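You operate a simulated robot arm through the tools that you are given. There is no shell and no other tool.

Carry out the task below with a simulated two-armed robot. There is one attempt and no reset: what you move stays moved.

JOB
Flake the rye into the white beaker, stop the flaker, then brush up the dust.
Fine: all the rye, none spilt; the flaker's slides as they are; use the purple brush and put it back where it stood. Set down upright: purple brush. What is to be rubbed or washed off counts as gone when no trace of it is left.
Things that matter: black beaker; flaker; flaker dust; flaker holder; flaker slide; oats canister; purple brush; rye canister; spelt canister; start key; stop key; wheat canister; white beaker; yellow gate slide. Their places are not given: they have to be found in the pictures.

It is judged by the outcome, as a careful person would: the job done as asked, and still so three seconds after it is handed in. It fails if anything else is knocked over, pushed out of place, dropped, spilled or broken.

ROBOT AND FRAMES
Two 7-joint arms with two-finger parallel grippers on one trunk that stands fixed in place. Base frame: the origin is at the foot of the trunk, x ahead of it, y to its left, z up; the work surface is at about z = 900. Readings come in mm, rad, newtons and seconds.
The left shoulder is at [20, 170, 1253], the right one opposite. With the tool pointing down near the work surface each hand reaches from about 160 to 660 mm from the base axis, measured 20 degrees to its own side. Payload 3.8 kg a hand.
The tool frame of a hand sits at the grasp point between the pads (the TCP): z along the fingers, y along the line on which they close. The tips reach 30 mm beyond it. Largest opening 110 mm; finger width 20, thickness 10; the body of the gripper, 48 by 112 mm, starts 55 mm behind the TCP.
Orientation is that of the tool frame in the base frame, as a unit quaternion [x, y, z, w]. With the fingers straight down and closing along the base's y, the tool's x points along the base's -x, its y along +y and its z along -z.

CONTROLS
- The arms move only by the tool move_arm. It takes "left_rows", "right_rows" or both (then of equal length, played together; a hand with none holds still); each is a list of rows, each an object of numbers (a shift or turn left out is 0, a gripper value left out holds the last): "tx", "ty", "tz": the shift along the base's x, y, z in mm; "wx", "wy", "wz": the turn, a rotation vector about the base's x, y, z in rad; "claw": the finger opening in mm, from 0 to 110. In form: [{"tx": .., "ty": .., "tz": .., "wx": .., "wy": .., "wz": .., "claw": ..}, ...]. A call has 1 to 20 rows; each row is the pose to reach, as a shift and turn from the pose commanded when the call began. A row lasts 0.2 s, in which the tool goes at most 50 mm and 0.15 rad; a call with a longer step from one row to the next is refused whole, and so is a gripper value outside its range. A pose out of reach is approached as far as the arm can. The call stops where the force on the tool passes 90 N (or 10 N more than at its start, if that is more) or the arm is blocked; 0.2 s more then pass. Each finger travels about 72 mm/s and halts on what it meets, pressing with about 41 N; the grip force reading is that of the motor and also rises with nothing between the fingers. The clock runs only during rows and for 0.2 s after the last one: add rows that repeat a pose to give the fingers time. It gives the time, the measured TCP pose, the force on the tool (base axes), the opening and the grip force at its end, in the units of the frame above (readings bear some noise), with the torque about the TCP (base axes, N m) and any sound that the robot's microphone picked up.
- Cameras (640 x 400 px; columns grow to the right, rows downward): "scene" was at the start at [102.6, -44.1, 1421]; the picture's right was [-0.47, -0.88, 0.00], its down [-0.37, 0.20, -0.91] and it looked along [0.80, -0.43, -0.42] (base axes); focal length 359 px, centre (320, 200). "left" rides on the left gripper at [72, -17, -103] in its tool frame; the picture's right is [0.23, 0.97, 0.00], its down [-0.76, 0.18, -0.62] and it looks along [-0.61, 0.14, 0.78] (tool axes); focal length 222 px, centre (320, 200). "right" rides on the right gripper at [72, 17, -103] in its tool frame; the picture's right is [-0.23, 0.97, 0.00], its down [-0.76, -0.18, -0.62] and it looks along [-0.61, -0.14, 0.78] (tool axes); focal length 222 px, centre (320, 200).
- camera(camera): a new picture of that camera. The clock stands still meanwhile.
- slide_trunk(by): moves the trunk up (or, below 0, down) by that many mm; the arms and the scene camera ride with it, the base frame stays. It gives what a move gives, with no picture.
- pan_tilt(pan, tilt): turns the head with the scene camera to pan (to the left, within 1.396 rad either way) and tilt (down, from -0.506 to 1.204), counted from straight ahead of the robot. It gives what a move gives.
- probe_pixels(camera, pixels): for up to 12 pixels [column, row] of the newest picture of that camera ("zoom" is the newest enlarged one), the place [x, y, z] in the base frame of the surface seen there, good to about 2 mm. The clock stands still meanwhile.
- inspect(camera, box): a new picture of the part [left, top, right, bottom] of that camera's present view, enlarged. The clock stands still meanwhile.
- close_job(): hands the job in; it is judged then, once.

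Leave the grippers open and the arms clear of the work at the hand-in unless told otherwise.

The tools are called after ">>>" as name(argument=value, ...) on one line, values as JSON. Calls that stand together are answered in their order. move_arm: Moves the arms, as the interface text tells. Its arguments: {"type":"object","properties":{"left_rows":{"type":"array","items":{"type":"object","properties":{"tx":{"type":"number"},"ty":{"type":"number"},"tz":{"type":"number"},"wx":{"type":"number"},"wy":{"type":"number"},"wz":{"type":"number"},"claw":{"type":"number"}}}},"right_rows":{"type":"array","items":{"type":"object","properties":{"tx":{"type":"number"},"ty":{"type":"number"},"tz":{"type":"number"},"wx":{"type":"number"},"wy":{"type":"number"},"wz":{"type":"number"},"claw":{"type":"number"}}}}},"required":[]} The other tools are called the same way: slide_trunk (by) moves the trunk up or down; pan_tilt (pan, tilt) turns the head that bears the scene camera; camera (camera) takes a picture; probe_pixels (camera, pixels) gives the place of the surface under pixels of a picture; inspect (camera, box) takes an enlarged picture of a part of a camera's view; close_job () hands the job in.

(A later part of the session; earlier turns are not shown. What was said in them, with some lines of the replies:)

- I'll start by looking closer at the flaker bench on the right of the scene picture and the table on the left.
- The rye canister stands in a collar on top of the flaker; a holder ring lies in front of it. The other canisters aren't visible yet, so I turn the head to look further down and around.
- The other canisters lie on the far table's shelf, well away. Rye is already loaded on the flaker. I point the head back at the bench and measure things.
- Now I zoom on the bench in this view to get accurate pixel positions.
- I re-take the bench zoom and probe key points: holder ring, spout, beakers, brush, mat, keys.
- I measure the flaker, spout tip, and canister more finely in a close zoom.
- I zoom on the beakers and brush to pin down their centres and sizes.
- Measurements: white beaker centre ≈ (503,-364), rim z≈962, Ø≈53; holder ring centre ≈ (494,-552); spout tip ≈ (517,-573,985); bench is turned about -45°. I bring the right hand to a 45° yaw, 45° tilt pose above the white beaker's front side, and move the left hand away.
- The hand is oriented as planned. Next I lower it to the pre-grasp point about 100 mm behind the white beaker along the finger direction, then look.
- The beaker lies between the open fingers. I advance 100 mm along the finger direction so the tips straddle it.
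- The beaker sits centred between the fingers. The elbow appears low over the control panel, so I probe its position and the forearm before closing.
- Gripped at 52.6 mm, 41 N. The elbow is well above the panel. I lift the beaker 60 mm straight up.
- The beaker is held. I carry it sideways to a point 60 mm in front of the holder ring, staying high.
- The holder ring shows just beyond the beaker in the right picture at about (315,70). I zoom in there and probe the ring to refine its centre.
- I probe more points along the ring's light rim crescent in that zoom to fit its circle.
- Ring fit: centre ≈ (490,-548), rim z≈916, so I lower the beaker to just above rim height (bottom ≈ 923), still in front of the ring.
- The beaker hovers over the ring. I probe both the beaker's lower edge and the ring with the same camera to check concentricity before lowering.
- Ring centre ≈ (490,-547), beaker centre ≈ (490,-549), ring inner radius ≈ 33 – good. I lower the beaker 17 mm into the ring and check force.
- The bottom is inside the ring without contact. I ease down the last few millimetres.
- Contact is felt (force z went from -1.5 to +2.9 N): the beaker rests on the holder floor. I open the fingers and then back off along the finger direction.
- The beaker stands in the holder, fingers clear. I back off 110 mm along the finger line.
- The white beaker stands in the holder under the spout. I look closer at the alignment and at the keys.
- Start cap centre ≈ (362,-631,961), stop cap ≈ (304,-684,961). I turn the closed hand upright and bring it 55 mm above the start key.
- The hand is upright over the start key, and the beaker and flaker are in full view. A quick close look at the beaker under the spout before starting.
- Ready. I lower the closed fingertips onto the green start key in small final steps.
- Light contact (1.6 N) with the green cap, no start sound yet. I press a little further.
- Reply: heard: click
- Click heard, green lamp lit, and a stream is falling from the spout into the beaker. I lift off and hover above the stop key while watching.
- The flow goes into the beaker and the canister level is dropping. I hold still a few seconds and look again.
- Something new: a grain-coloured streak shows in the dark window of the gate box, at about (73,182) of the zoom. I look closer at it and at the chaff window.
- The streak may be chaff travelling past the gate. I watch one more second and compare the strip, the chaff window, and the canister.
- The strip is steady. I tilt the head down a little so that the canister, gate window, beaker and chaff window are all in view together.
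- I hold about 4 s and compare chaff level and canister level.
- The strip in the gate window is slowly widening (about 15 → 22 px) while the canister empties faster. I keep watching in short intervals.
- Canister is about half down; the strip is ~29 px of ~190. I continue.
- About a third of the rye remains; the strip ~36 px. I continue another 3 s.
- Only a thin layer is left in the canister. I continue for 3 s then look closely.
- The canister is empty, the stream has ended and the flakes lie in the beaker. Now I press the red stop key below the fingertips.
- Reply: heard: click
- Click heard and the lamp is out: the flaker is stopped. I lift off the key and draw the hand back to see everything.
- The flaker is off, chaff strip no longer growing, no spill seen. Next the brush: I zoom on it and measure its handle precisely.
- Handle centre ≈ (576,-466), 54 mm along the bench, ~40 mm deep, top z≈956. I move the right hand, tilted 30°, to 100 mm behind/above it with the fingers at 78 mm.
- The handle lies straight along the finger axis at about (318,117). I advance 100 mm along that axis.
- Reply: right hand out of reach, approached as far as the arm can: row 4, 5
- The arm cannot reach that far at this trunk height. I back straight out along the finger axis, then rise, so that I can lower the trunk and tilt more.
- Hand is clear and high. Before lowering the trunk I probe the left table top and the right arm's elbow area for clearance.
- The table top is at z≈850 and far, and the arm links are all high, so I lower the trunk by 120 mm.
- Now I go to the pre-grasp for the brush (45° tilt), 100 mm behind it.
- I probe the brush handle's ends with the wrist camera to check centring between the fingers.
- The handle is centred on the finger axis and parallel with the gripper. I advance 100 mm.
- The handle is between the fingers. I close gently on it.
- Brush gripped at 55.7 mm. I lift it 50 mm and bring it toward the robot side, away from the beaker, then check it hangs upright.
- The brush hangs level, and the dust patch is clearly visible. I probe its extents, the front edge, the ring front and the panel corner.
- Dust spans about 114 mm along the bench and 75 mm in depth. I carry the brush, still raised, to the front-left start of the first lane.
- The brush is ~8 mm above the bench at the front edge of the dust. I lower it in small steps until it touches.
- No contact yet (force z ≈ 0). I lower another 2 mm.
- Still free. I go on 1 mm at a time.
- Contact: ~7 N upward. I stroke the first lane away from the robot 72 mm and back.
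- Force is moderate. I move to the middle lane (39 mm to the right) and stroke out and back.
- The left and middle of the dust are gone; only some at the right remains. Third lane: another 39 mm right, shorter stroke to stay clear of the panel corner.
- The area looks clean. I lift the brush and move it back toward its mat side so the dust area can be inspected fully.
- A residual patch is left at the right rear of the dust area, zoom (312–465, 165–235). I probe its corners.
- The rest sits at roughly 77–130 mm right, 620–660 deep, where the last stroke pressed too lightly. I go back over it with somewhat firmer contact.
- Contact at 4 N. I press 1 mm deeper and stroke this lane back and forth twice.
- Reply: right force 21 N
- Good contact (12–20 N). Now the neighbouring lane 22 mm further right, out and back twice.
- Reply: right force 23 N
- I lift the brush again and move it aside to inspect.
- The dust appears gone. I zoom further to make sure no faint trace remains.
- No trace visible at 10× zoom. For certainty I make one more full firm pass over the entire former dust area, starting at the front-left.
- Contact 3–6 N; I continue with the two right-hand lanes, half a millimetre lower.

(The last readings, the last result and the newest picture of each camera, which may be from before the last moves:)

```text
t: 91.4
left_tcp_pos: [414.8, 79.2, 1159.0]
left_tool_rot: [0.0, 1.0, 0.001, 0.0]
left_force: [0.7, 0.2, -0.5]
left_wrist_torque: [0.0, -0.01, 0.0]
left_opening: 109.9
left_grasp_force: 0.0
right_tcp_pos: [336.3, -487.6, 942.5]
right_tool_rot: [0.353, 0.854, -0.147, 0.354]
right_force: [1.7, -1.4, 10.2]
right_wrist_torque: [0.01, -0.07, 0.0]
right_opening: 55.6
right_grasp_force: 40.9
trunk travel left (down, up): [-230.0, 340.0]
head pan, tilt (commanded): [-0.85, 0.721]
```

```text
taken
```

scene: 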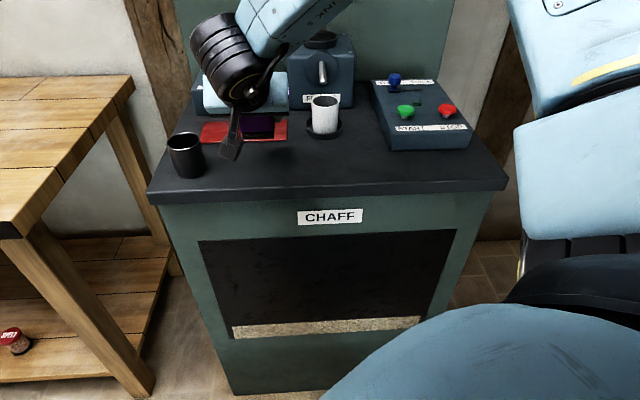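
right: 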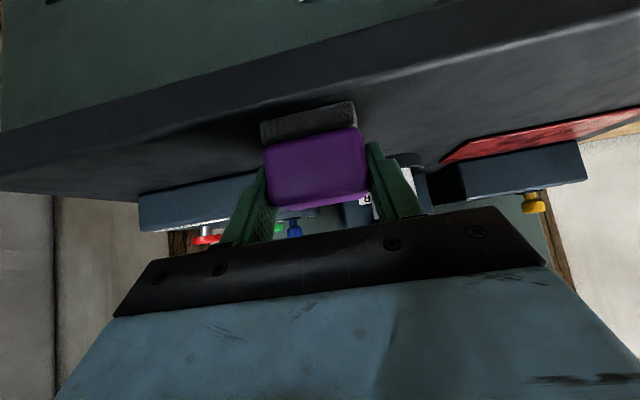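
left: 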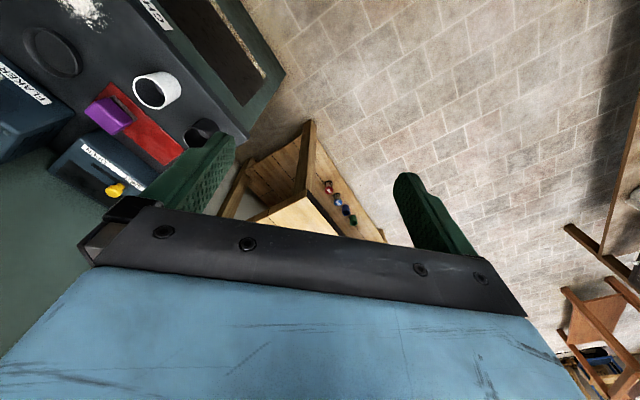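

Full pass done. I lift the brush and return to the waypoint in front of the mat.

>>> move_arm(right_rows=[{"tz": 20, "claw": 46}, {"tz": 57, "claw": 46}, {"tx": 33, "ty": 19.2, "tz": 57, "claw": 46}, {"tx": 66, "ty": 38.4, "tz": 57, "claw": 46}, {"tx": 99, "ty": 57.6, "tz": 57, "claw": 46}, {"tx": 132, "ty": 77, "tz": 57, "claw": 46}, {"tx": 165.5, "ty": 96.2, "tz": 57, "claw": 46}, {"tx": 165.5, "ty": 96.2, "tz": 57, "claw": 46}])

>>> camera(camera="scene")

>>> inspect(camera="scene", box=[290, 120, 410, 195])

>>> camera(camera="right")

>>> probe_pixels(camera="right", pixels=[[268, 110], [350, 105], [268, 128], [348, 113], [310, 108], [310, 130], [312, 145], [315, 170], [320, 195]])

```text
t: 93.2
left_tcp_pos: [413.8, 79.7, 1158.4]
left_tool_rot: [0.0, 1.0, 0.0, 0.0]
left_force: [-0.1, 0.5, -0.4]
left_wrist_torque: [-0.02, 0.01, 0.01]
left_opening: 110.1
left_grasp_force: 0.1
right_tcp_pos: [503.1, -390.6, 998.2]
right_tool_rot: [0.354, 0.854, -0.146, 0.353]
right_force: [-0.8, -0.2, -0.5]
right_wrist_torque: [0.0, 0.04, 0.01]
right_opening: 55.5
right_grasp_force: 41.1
trunk travel left (down, up): [-230.0, 340.0]
head pan, tilt (commanded): [-0.85, 0.721]
```

```text
taken
```

scene: 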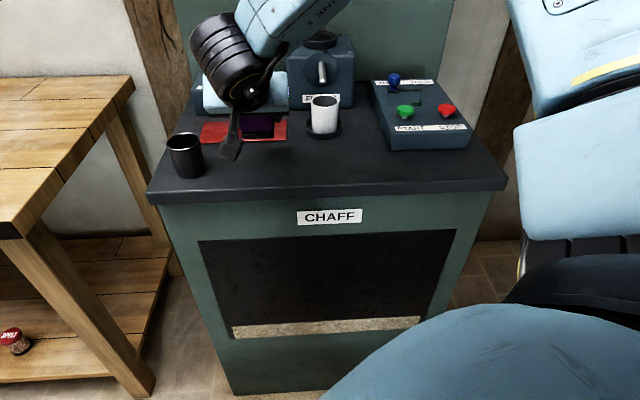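

```text
5.33 times, centred on (350, 158) of scene
```

zoom: 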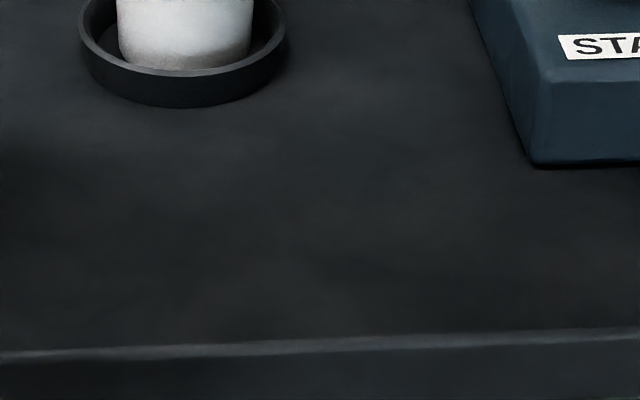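

```text
taken
```

right: 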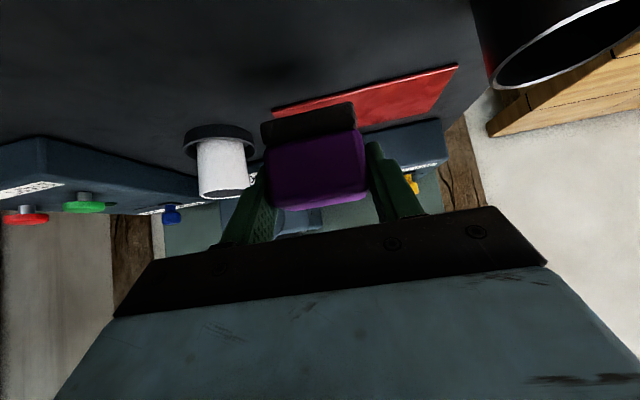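

```text
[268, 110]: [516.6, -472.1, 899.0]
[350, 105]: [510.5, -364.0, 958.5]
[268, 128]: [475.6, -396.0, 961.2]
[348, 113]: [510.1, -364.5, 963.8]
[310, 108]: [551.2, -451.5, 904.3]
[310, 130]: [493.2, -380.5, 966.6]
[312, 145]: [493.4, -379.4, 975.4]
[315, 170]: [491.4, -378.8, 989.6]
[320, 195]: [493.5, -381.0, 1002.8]
```

The bench is clean and the brush hangs practically level. I carry it back over its original spot on the mat and lower most of the way.

>>> move_arm(right_rows=[{"tx": 20, "ty": -20, "claw": 46}, {"tx": 40, "ty": -40, "claw": 46}, {"tx": 58, "ty": -58, "claw": 46}, {"tx": 70, "ty": -70, "claw": 46}, {"tx": 70, "ty": -70, "tz": -20, "claw": 46}, {"tx": 70, "ty": -70, "tz": -40, "claw": 46}, {"tx": 70, "ty": -70, "tz": -46, "claw": 46}])

>>> camera(camera="right")

>>> inspect(camera="right", box=[230, 70, 390, 170])

```text
t: 94.8
left_tcp_pos: [415.2, 78.9, 1158.4]
left_tool_rot: [0.0, 1.0, 0.001, 0.0]
left_force: [0.1, 0.4, -0.2]
left_wrist_torque: [0.02, -0.01, 0.0]
left_opening: 110.1
left_grasp_force: 0.0
right_tcp_pos: [572.1, -462.5, 953.9]
right_tool_rot: [0.354, 0.853, -0.146, 0.354]
right_force: [-0.1, -0.3, -1.7]
right_wrist_torque: [0.01, 0.0, -0.02]
right_opening: 55.3
right_grasp_force: 41.1
trunk travel left (down, up): [-230.0, 340.0]
head pan, tilt (commanded): [-0.85, 0.721]
```

```text
taken
```

right: 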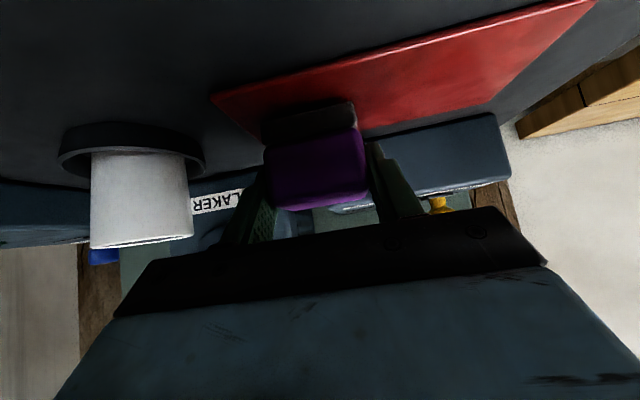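

```text
4.00 times, centred on (310, 120) of right
```

zoom: 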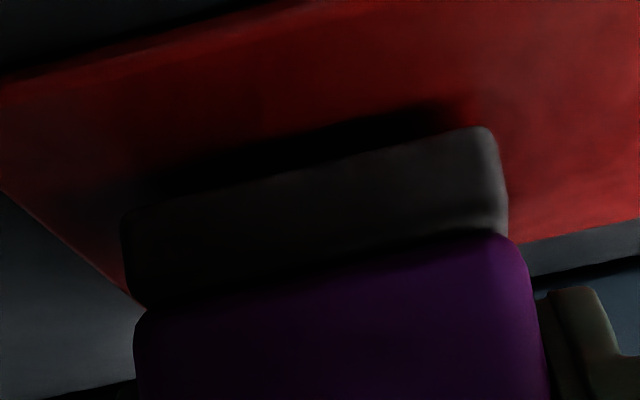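

The brush is a few millimetres above its place on the mat. I ease it down in 1 mm steps until it rests.

>>> move_arm(right_rows=[{"tz": -1, "claw": 46}, {"tz": -2, "claw": 46}, {"tz": -3, "claw": 46}])

```text
t: 95.6
left_tcp_pos: [413.9, 80.3, 1157.9]
left_tool_rot: [0.0, 1.0, 0.0, 0.0]
left_force: [-0.4, 0.5, -0.2]
left_wrist_torque: [0.01, -0.01, 0.05]
left_opening: 110.1
left_grasp_force: 0.1
right_tcp_pos: [572.5, -461.6, 949.5]
right_tool_rot: [0.354, 0.853, -0.147, 0.353]
right_force: [-0.3, -0.1, -0.7]
right_wrist_torque: [-0.03, 0.0, -0.01]
right_opening: 55.5
right_grasp_force: 41.0
trunk travel left (down, up): [-230.0, 340.0]
head pan, tilt (commanded): [-0.85, 0.721]
```

>>> move_arm(right_rows=[{"tz": -0.7, "claw": 46}, {"tz": -1.4, "claw": 46}])

```text
t: 96.2
left_tcp_pos: [413.7, 79.7, 1158.1]
left_tool_rot: [0.0, 1.0, 0.0, 0.0]
left_force: [-1.0, 0.3, -1.0]
left_wrist_torque: [0.04, -0.03, 0.0]
left_opening: 109.8
left_grasp_force: 0.0
right_tcp_pos: [573.0, -462.0, 947.9]
right_tool_rot: [0.354, 0.853, -0.147, 0.354]
right_force: [-0.4, -0.6, -1.9]
right_wrist_torque: [-0.01, 0.04, -0.02]
right_opening: 55.7
right_grasp_force: 40.7
trunk travel left (down, up): [-230.0, 340.0]
head pan, tilt (commanded): [-0.85, 0.721]
```

No contact yet – the brush slid up slightly in the grip while rubbing. A bit further.

>>> move_arm(right_rows=[{"tz": -0.7, "claw": 46}, {"tz": -1.4, "claw": 46}])

```text
t: 96.8
left_tcp_pos: [414.0, 80.0, 1158.2]
left_tool_rot: [0.0, 1.0, 0.0, 0.0]
left_force: [0.6, -0.4, 0.1]
left_wrist_torque: [-0.03, -0.04, -0.01]
left_opening: 110.2
left_grasp_force: 0.1
right_tcp_pos: [571.8, -461.2, 947.0]
right_tool_rot: [0.354, 0.854, -0.146, 0.353]
right_force: [-0.1, -0.8, 0.7]
right_wrist_torque: [0.03, -0.02, -0.01]
right_opening: 55.3
right_grasp_force: 40.6
trunk travel left (down, up): [-230.0, 340.0]
head pan, tilt (commanded): [-0.85, 0.721]
```

>>> move_arm(right_rows=[{"tz": -0.7, "claw": 46}, {"tz": -0.7, "claw": 46}])

>>> inspect(camera="right", box=[230, 70, 390, 170])

```text
t: 97.4
left_tcp_pos: [413.6, 79.5, 1157.9]
left_tool_rot: [0.0, 1.0, 0.0, -0.001]
left_force: [0.2, 1.0, 0.3]
left_wrist_torque: [0.0, -0.02, 0.0]
left_opening: 110.2
left_grasp_force: 0.0
right_tcp_pos: [572.1, -460.8, 947.5]
right_tool_rot: [0.354, 0.853, -0.146, 0.354]
right_force: [0.3, -0.3, 4.9]
right_wrist_torque: [0.03, 0.05, 0.0]
right_opening: 55.6
right_grasp_force: 40.9
trunk travel left (down, up): [-230.0, 340.0]
head pan, tilt (commanded): [-0.85, 0.721]
```

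```text
4.00 times, centred on (310, 120) of right
```

zoom: 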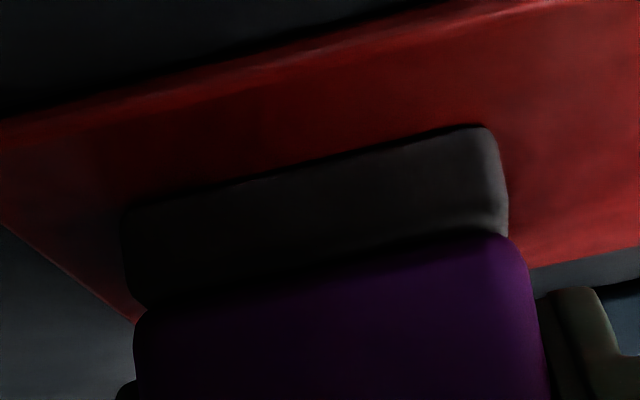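

Rested on the mat (≈5 N). I compare its bristle position with the original probes before releasing.

>>> probe_pixels(camera="zoom", pixels=[[135, 260], [300, 220], [480, 180], [150, 330], [330, 290], [510, 260], [490, 140], [130, 215]])

```text
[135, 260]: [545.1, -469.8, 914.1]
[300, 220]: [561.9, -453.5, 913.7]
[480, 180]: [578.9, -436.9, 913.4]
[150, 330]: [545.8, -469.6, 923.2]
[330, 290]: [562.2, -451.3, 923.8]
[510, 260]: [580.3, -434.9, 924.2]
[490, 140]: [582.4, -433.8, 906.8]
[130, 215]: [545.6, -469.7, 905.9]
```

It is at its original place (front face within ~1–2 mm). I open the fingers and wait briefly.

>>> move_arm(right_rows=[{"claw": 56}, {"claw": 64}, {"claw": 76}, {"claw": 80}, {"claw": 80}])

>>> camera(camera="right")

```text
t: 98.6
left_tcp_pos: [413.7, 81.0, 1158.3]
left_tool_rot: [0.0, 1.0, 0.0, 0.0]
left_force: [0.2, 0.6, 0.7]
left_wrist_torque: [0.01, -0.01, 0.0]
left_opening: 110.2
left_grasp_force: 0.1
right_tcp_pos: [572.3, -461.1, 947.1]
right_tool_rot: [0.353, 0.853, -0.146, 0.354]
right_force: [-0.8, -0.4, -0.9]
right_wrist_torque: [0.0, -0.01, -0.01]
right_opening: 79.9
right_grasp_force: 0.0
trunk travel left (down, up): [-230.0, 340.0]
head pan, tilt (commanded): [-0.85, 0.721]
```

```text
taken
```

right: 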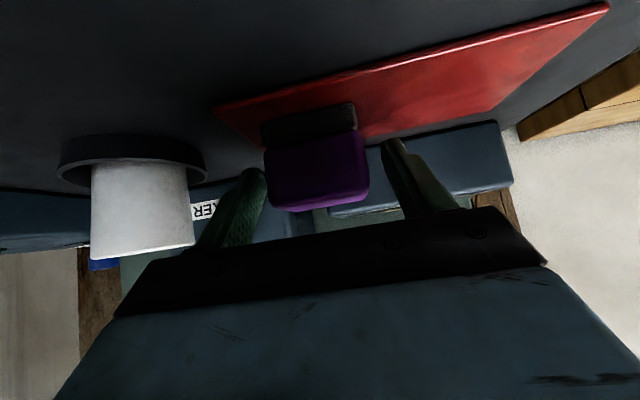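

The brush stands free. I back out along the finger axis and then rise and retreat.

>>> move_arm(right_rows=[{"tx": -8, "ty": 8, "tz": 11, "claw": 80}, {"tx": -20, "ty": 20, "tz": 28, "claw": 80}, {"tx": -35, "ty": 35, "tz": 50, "claw": 80}, {"tx": -55, "ty": 55, "tz": 78, "claw": 80}, {"tx": -75, "ty": 65, "tz": 110, "claw": 80}, {"tx": -100, "ty": 75, "tz": 145, "claw": 90}, {"tx": -130, "ty": 85, "tz": 180, "claw": 100}, {"tx": -165, "ty": 90, "tz": 210, "claw": 110}, {"tx": -200, "ty": 90, "tz": 230, "claw": 110}, {"tx": -235, "ty": 80, "tz": 245, "claw": 110}])

>>> camera(camera="scene")

>>> camera(camera="right")

```text
t: 100.8
left_tcp_pos: [413.7, 79.6, 1158.3]
left_tool_rot: [0.0, 1.0, 0.001, 0.0]
left_force: [0.0, 0.6, 0.4]
left_wrist_torque: [0.0, -0.02, -0.02]
left_opening: 110.4
left_grasp_force: 0.1
right_tcp_pos: [336.8, -382.1, 1191.8]
right_tool_rot: [0.354, 0.854, -0.146, 0.353]
right_force: [-0.2, -0.2, -1.0]
right_wrist_torque: [0.04, -0.02, 0.01]
right_opening: 110.0
right_grasp_force: 0.1
trunk travel left (down, up): [-230.0, 340.0]
head pan, tilt (commanded): [-0.85, 0.721]
```

```text
taken
```

scene: 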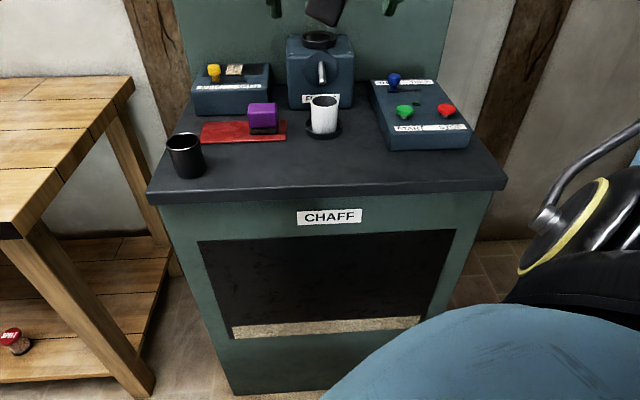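

```text
taken
```

right: 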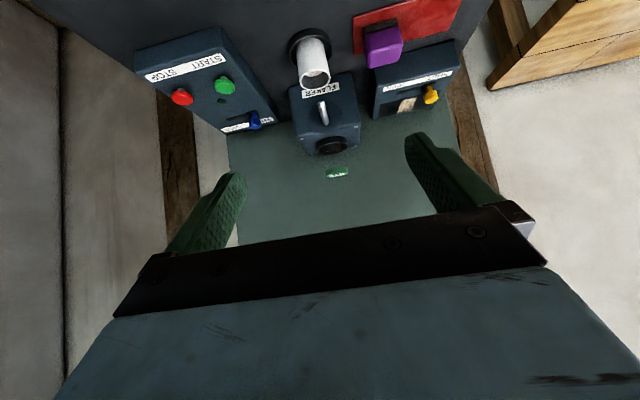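

Everything looks in order; I inspect the brush, dust area, gate/canister and beaker one by one.

>>> inspect(camera="scene", box=[185, 20, 355, 150])

>>> inspect(camera="scene", box=[190, 90, 300, 180])

>>> inspect(camera="scene", box=[290, 100, 480, 200])

>>> inspect(camera="right", box=[130, 0, 470, 160])

```text
3.08 times, centred on (270, 85) of scene
```

zoom: 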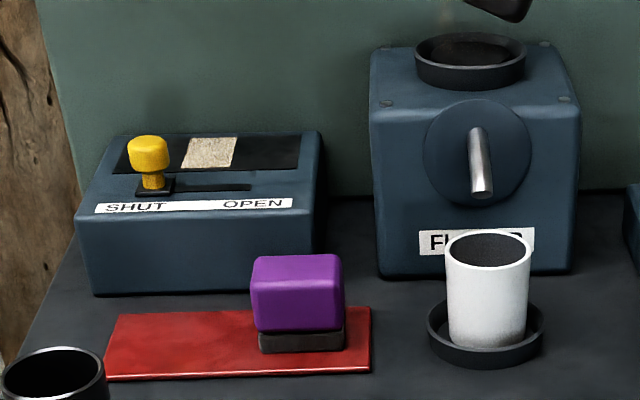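

```text
4.44 times, centred on (245, 135) of scene
```

zoom: 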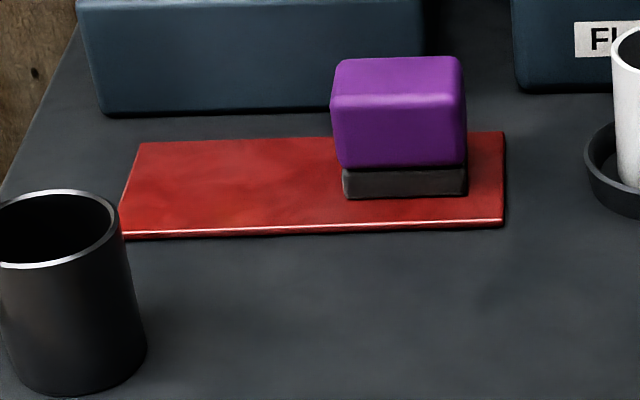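

```text
3.37 times, centred on (385, 150) of scene
```

zoom: 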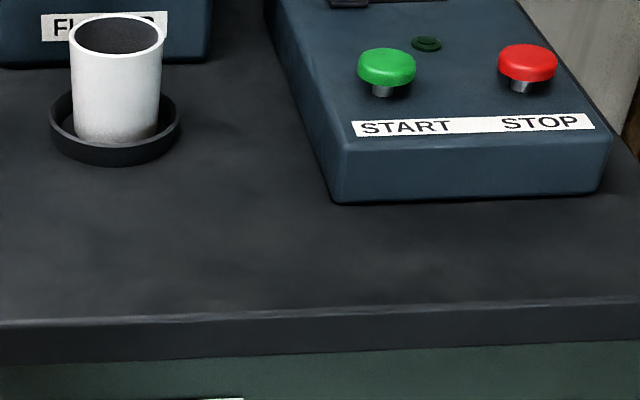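

```text
1.88 times, centred on (300, 80) of right
```

zoom: 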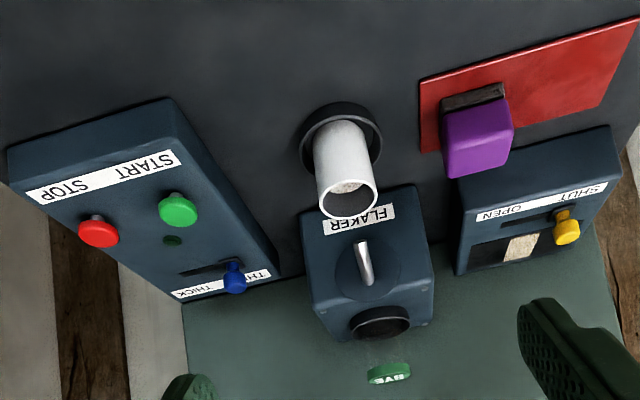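

All is in place: brush upright on its mat spot, dust gone, flaker lamp out, both slides unmoved, flakes in the white beaker. I raise the trunk back to move the arms well clear of the work.

>>> slide_trunk(by=120)

>>> camera(camera="scene")

>>> inspect(camera="scene", box=[270, 130, 410, 240])

>>> inspect(camera="scene", box=[315, 180, 375, 220])

```text
t: 102.3
left_tcp_pos: [415.2, 79.7, 1278.4]
left_tool_rot: [0.0, 1.0, -0.001, 0.001]
left_force: [-0.2, -0.4, -0.4]
left_wrist_torque: [0.02, -0.01, -0.03]
left_opening: 110.1
left_grasp_force: 0.1
right_tcp_pos: [338.0, -381.6, 1311.3]
right_tool_rot: [0.353, 0.854, -0.146, 0.354]
right_force: [0.0, -0.1, -0.9]
right_wrist_torque: [-0.03, 0.01, -0.01]
right_opening: 110.0
right_grasp_force: 0.1
trunk travel left (down, up): [-350.0, 220.0]
head pan, tilt (commanded): [-0.85, 0.721]
```

```text
taken
```

scene: 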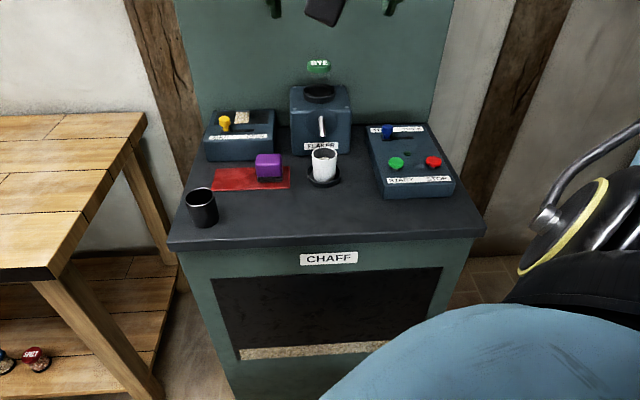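

```text
3.64 times, centred on (340, 185) of scene
```

zoom: 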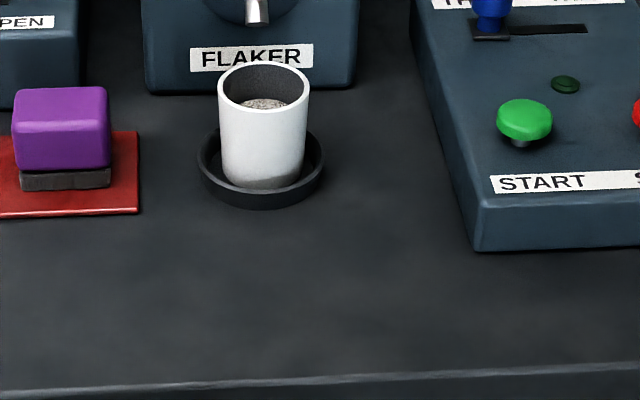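

```text
10.00 times, centred on (345, 200) of scene
```

zoom: 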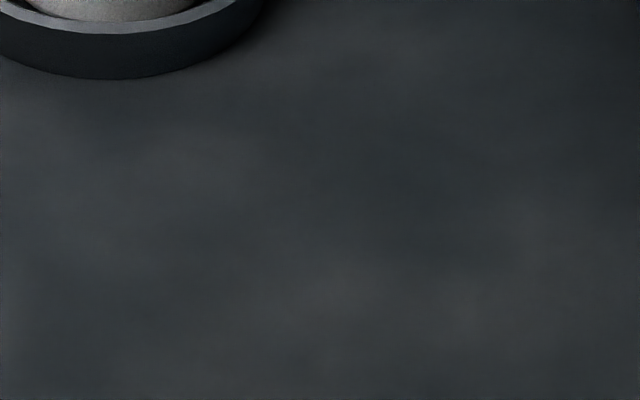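

The bench is clean, and the brush stands upright within about 1 mm of where it was. The flakes are in the white beaker, the flaker is off and both slides are untouched. Both grippers are open and the arms are clear, so I hand the job in.

>>> close_job()

```text
The job is handed in.
```

I've handed the job in: the rye is flaked into the white beaker, the flaker is stopped and the dust is brushed up.

- **Rye:** I stood the white beaker in the flaker's holder and ran the flaker until the canister was empty. I saw no spill on the bench. The beaker is still in the holder.
- **Flaker:** it stopped when I pressed the stop key, and its lamp is out. I didn't touch either slide; the yellow gate is still at SHUT and the blue slide is where it was.
- **Gate window:** while the flaker ran, a strip of what looked like chaff built up in the dark window of the gate box. It stopped growing when the flaker stopped, well short of filling the window. I left it alone, since the slides were to stay as they were.
- **Dust:** my first strokes left a patch at the right rear, so I went over it again and then over the whole area. No trace showed at ten times enlargement.
- **Brush:** it stands upright on the red mat, within about 1 to 2 mm of where it was.

Both grippers are open and the arms are clear of the bench.
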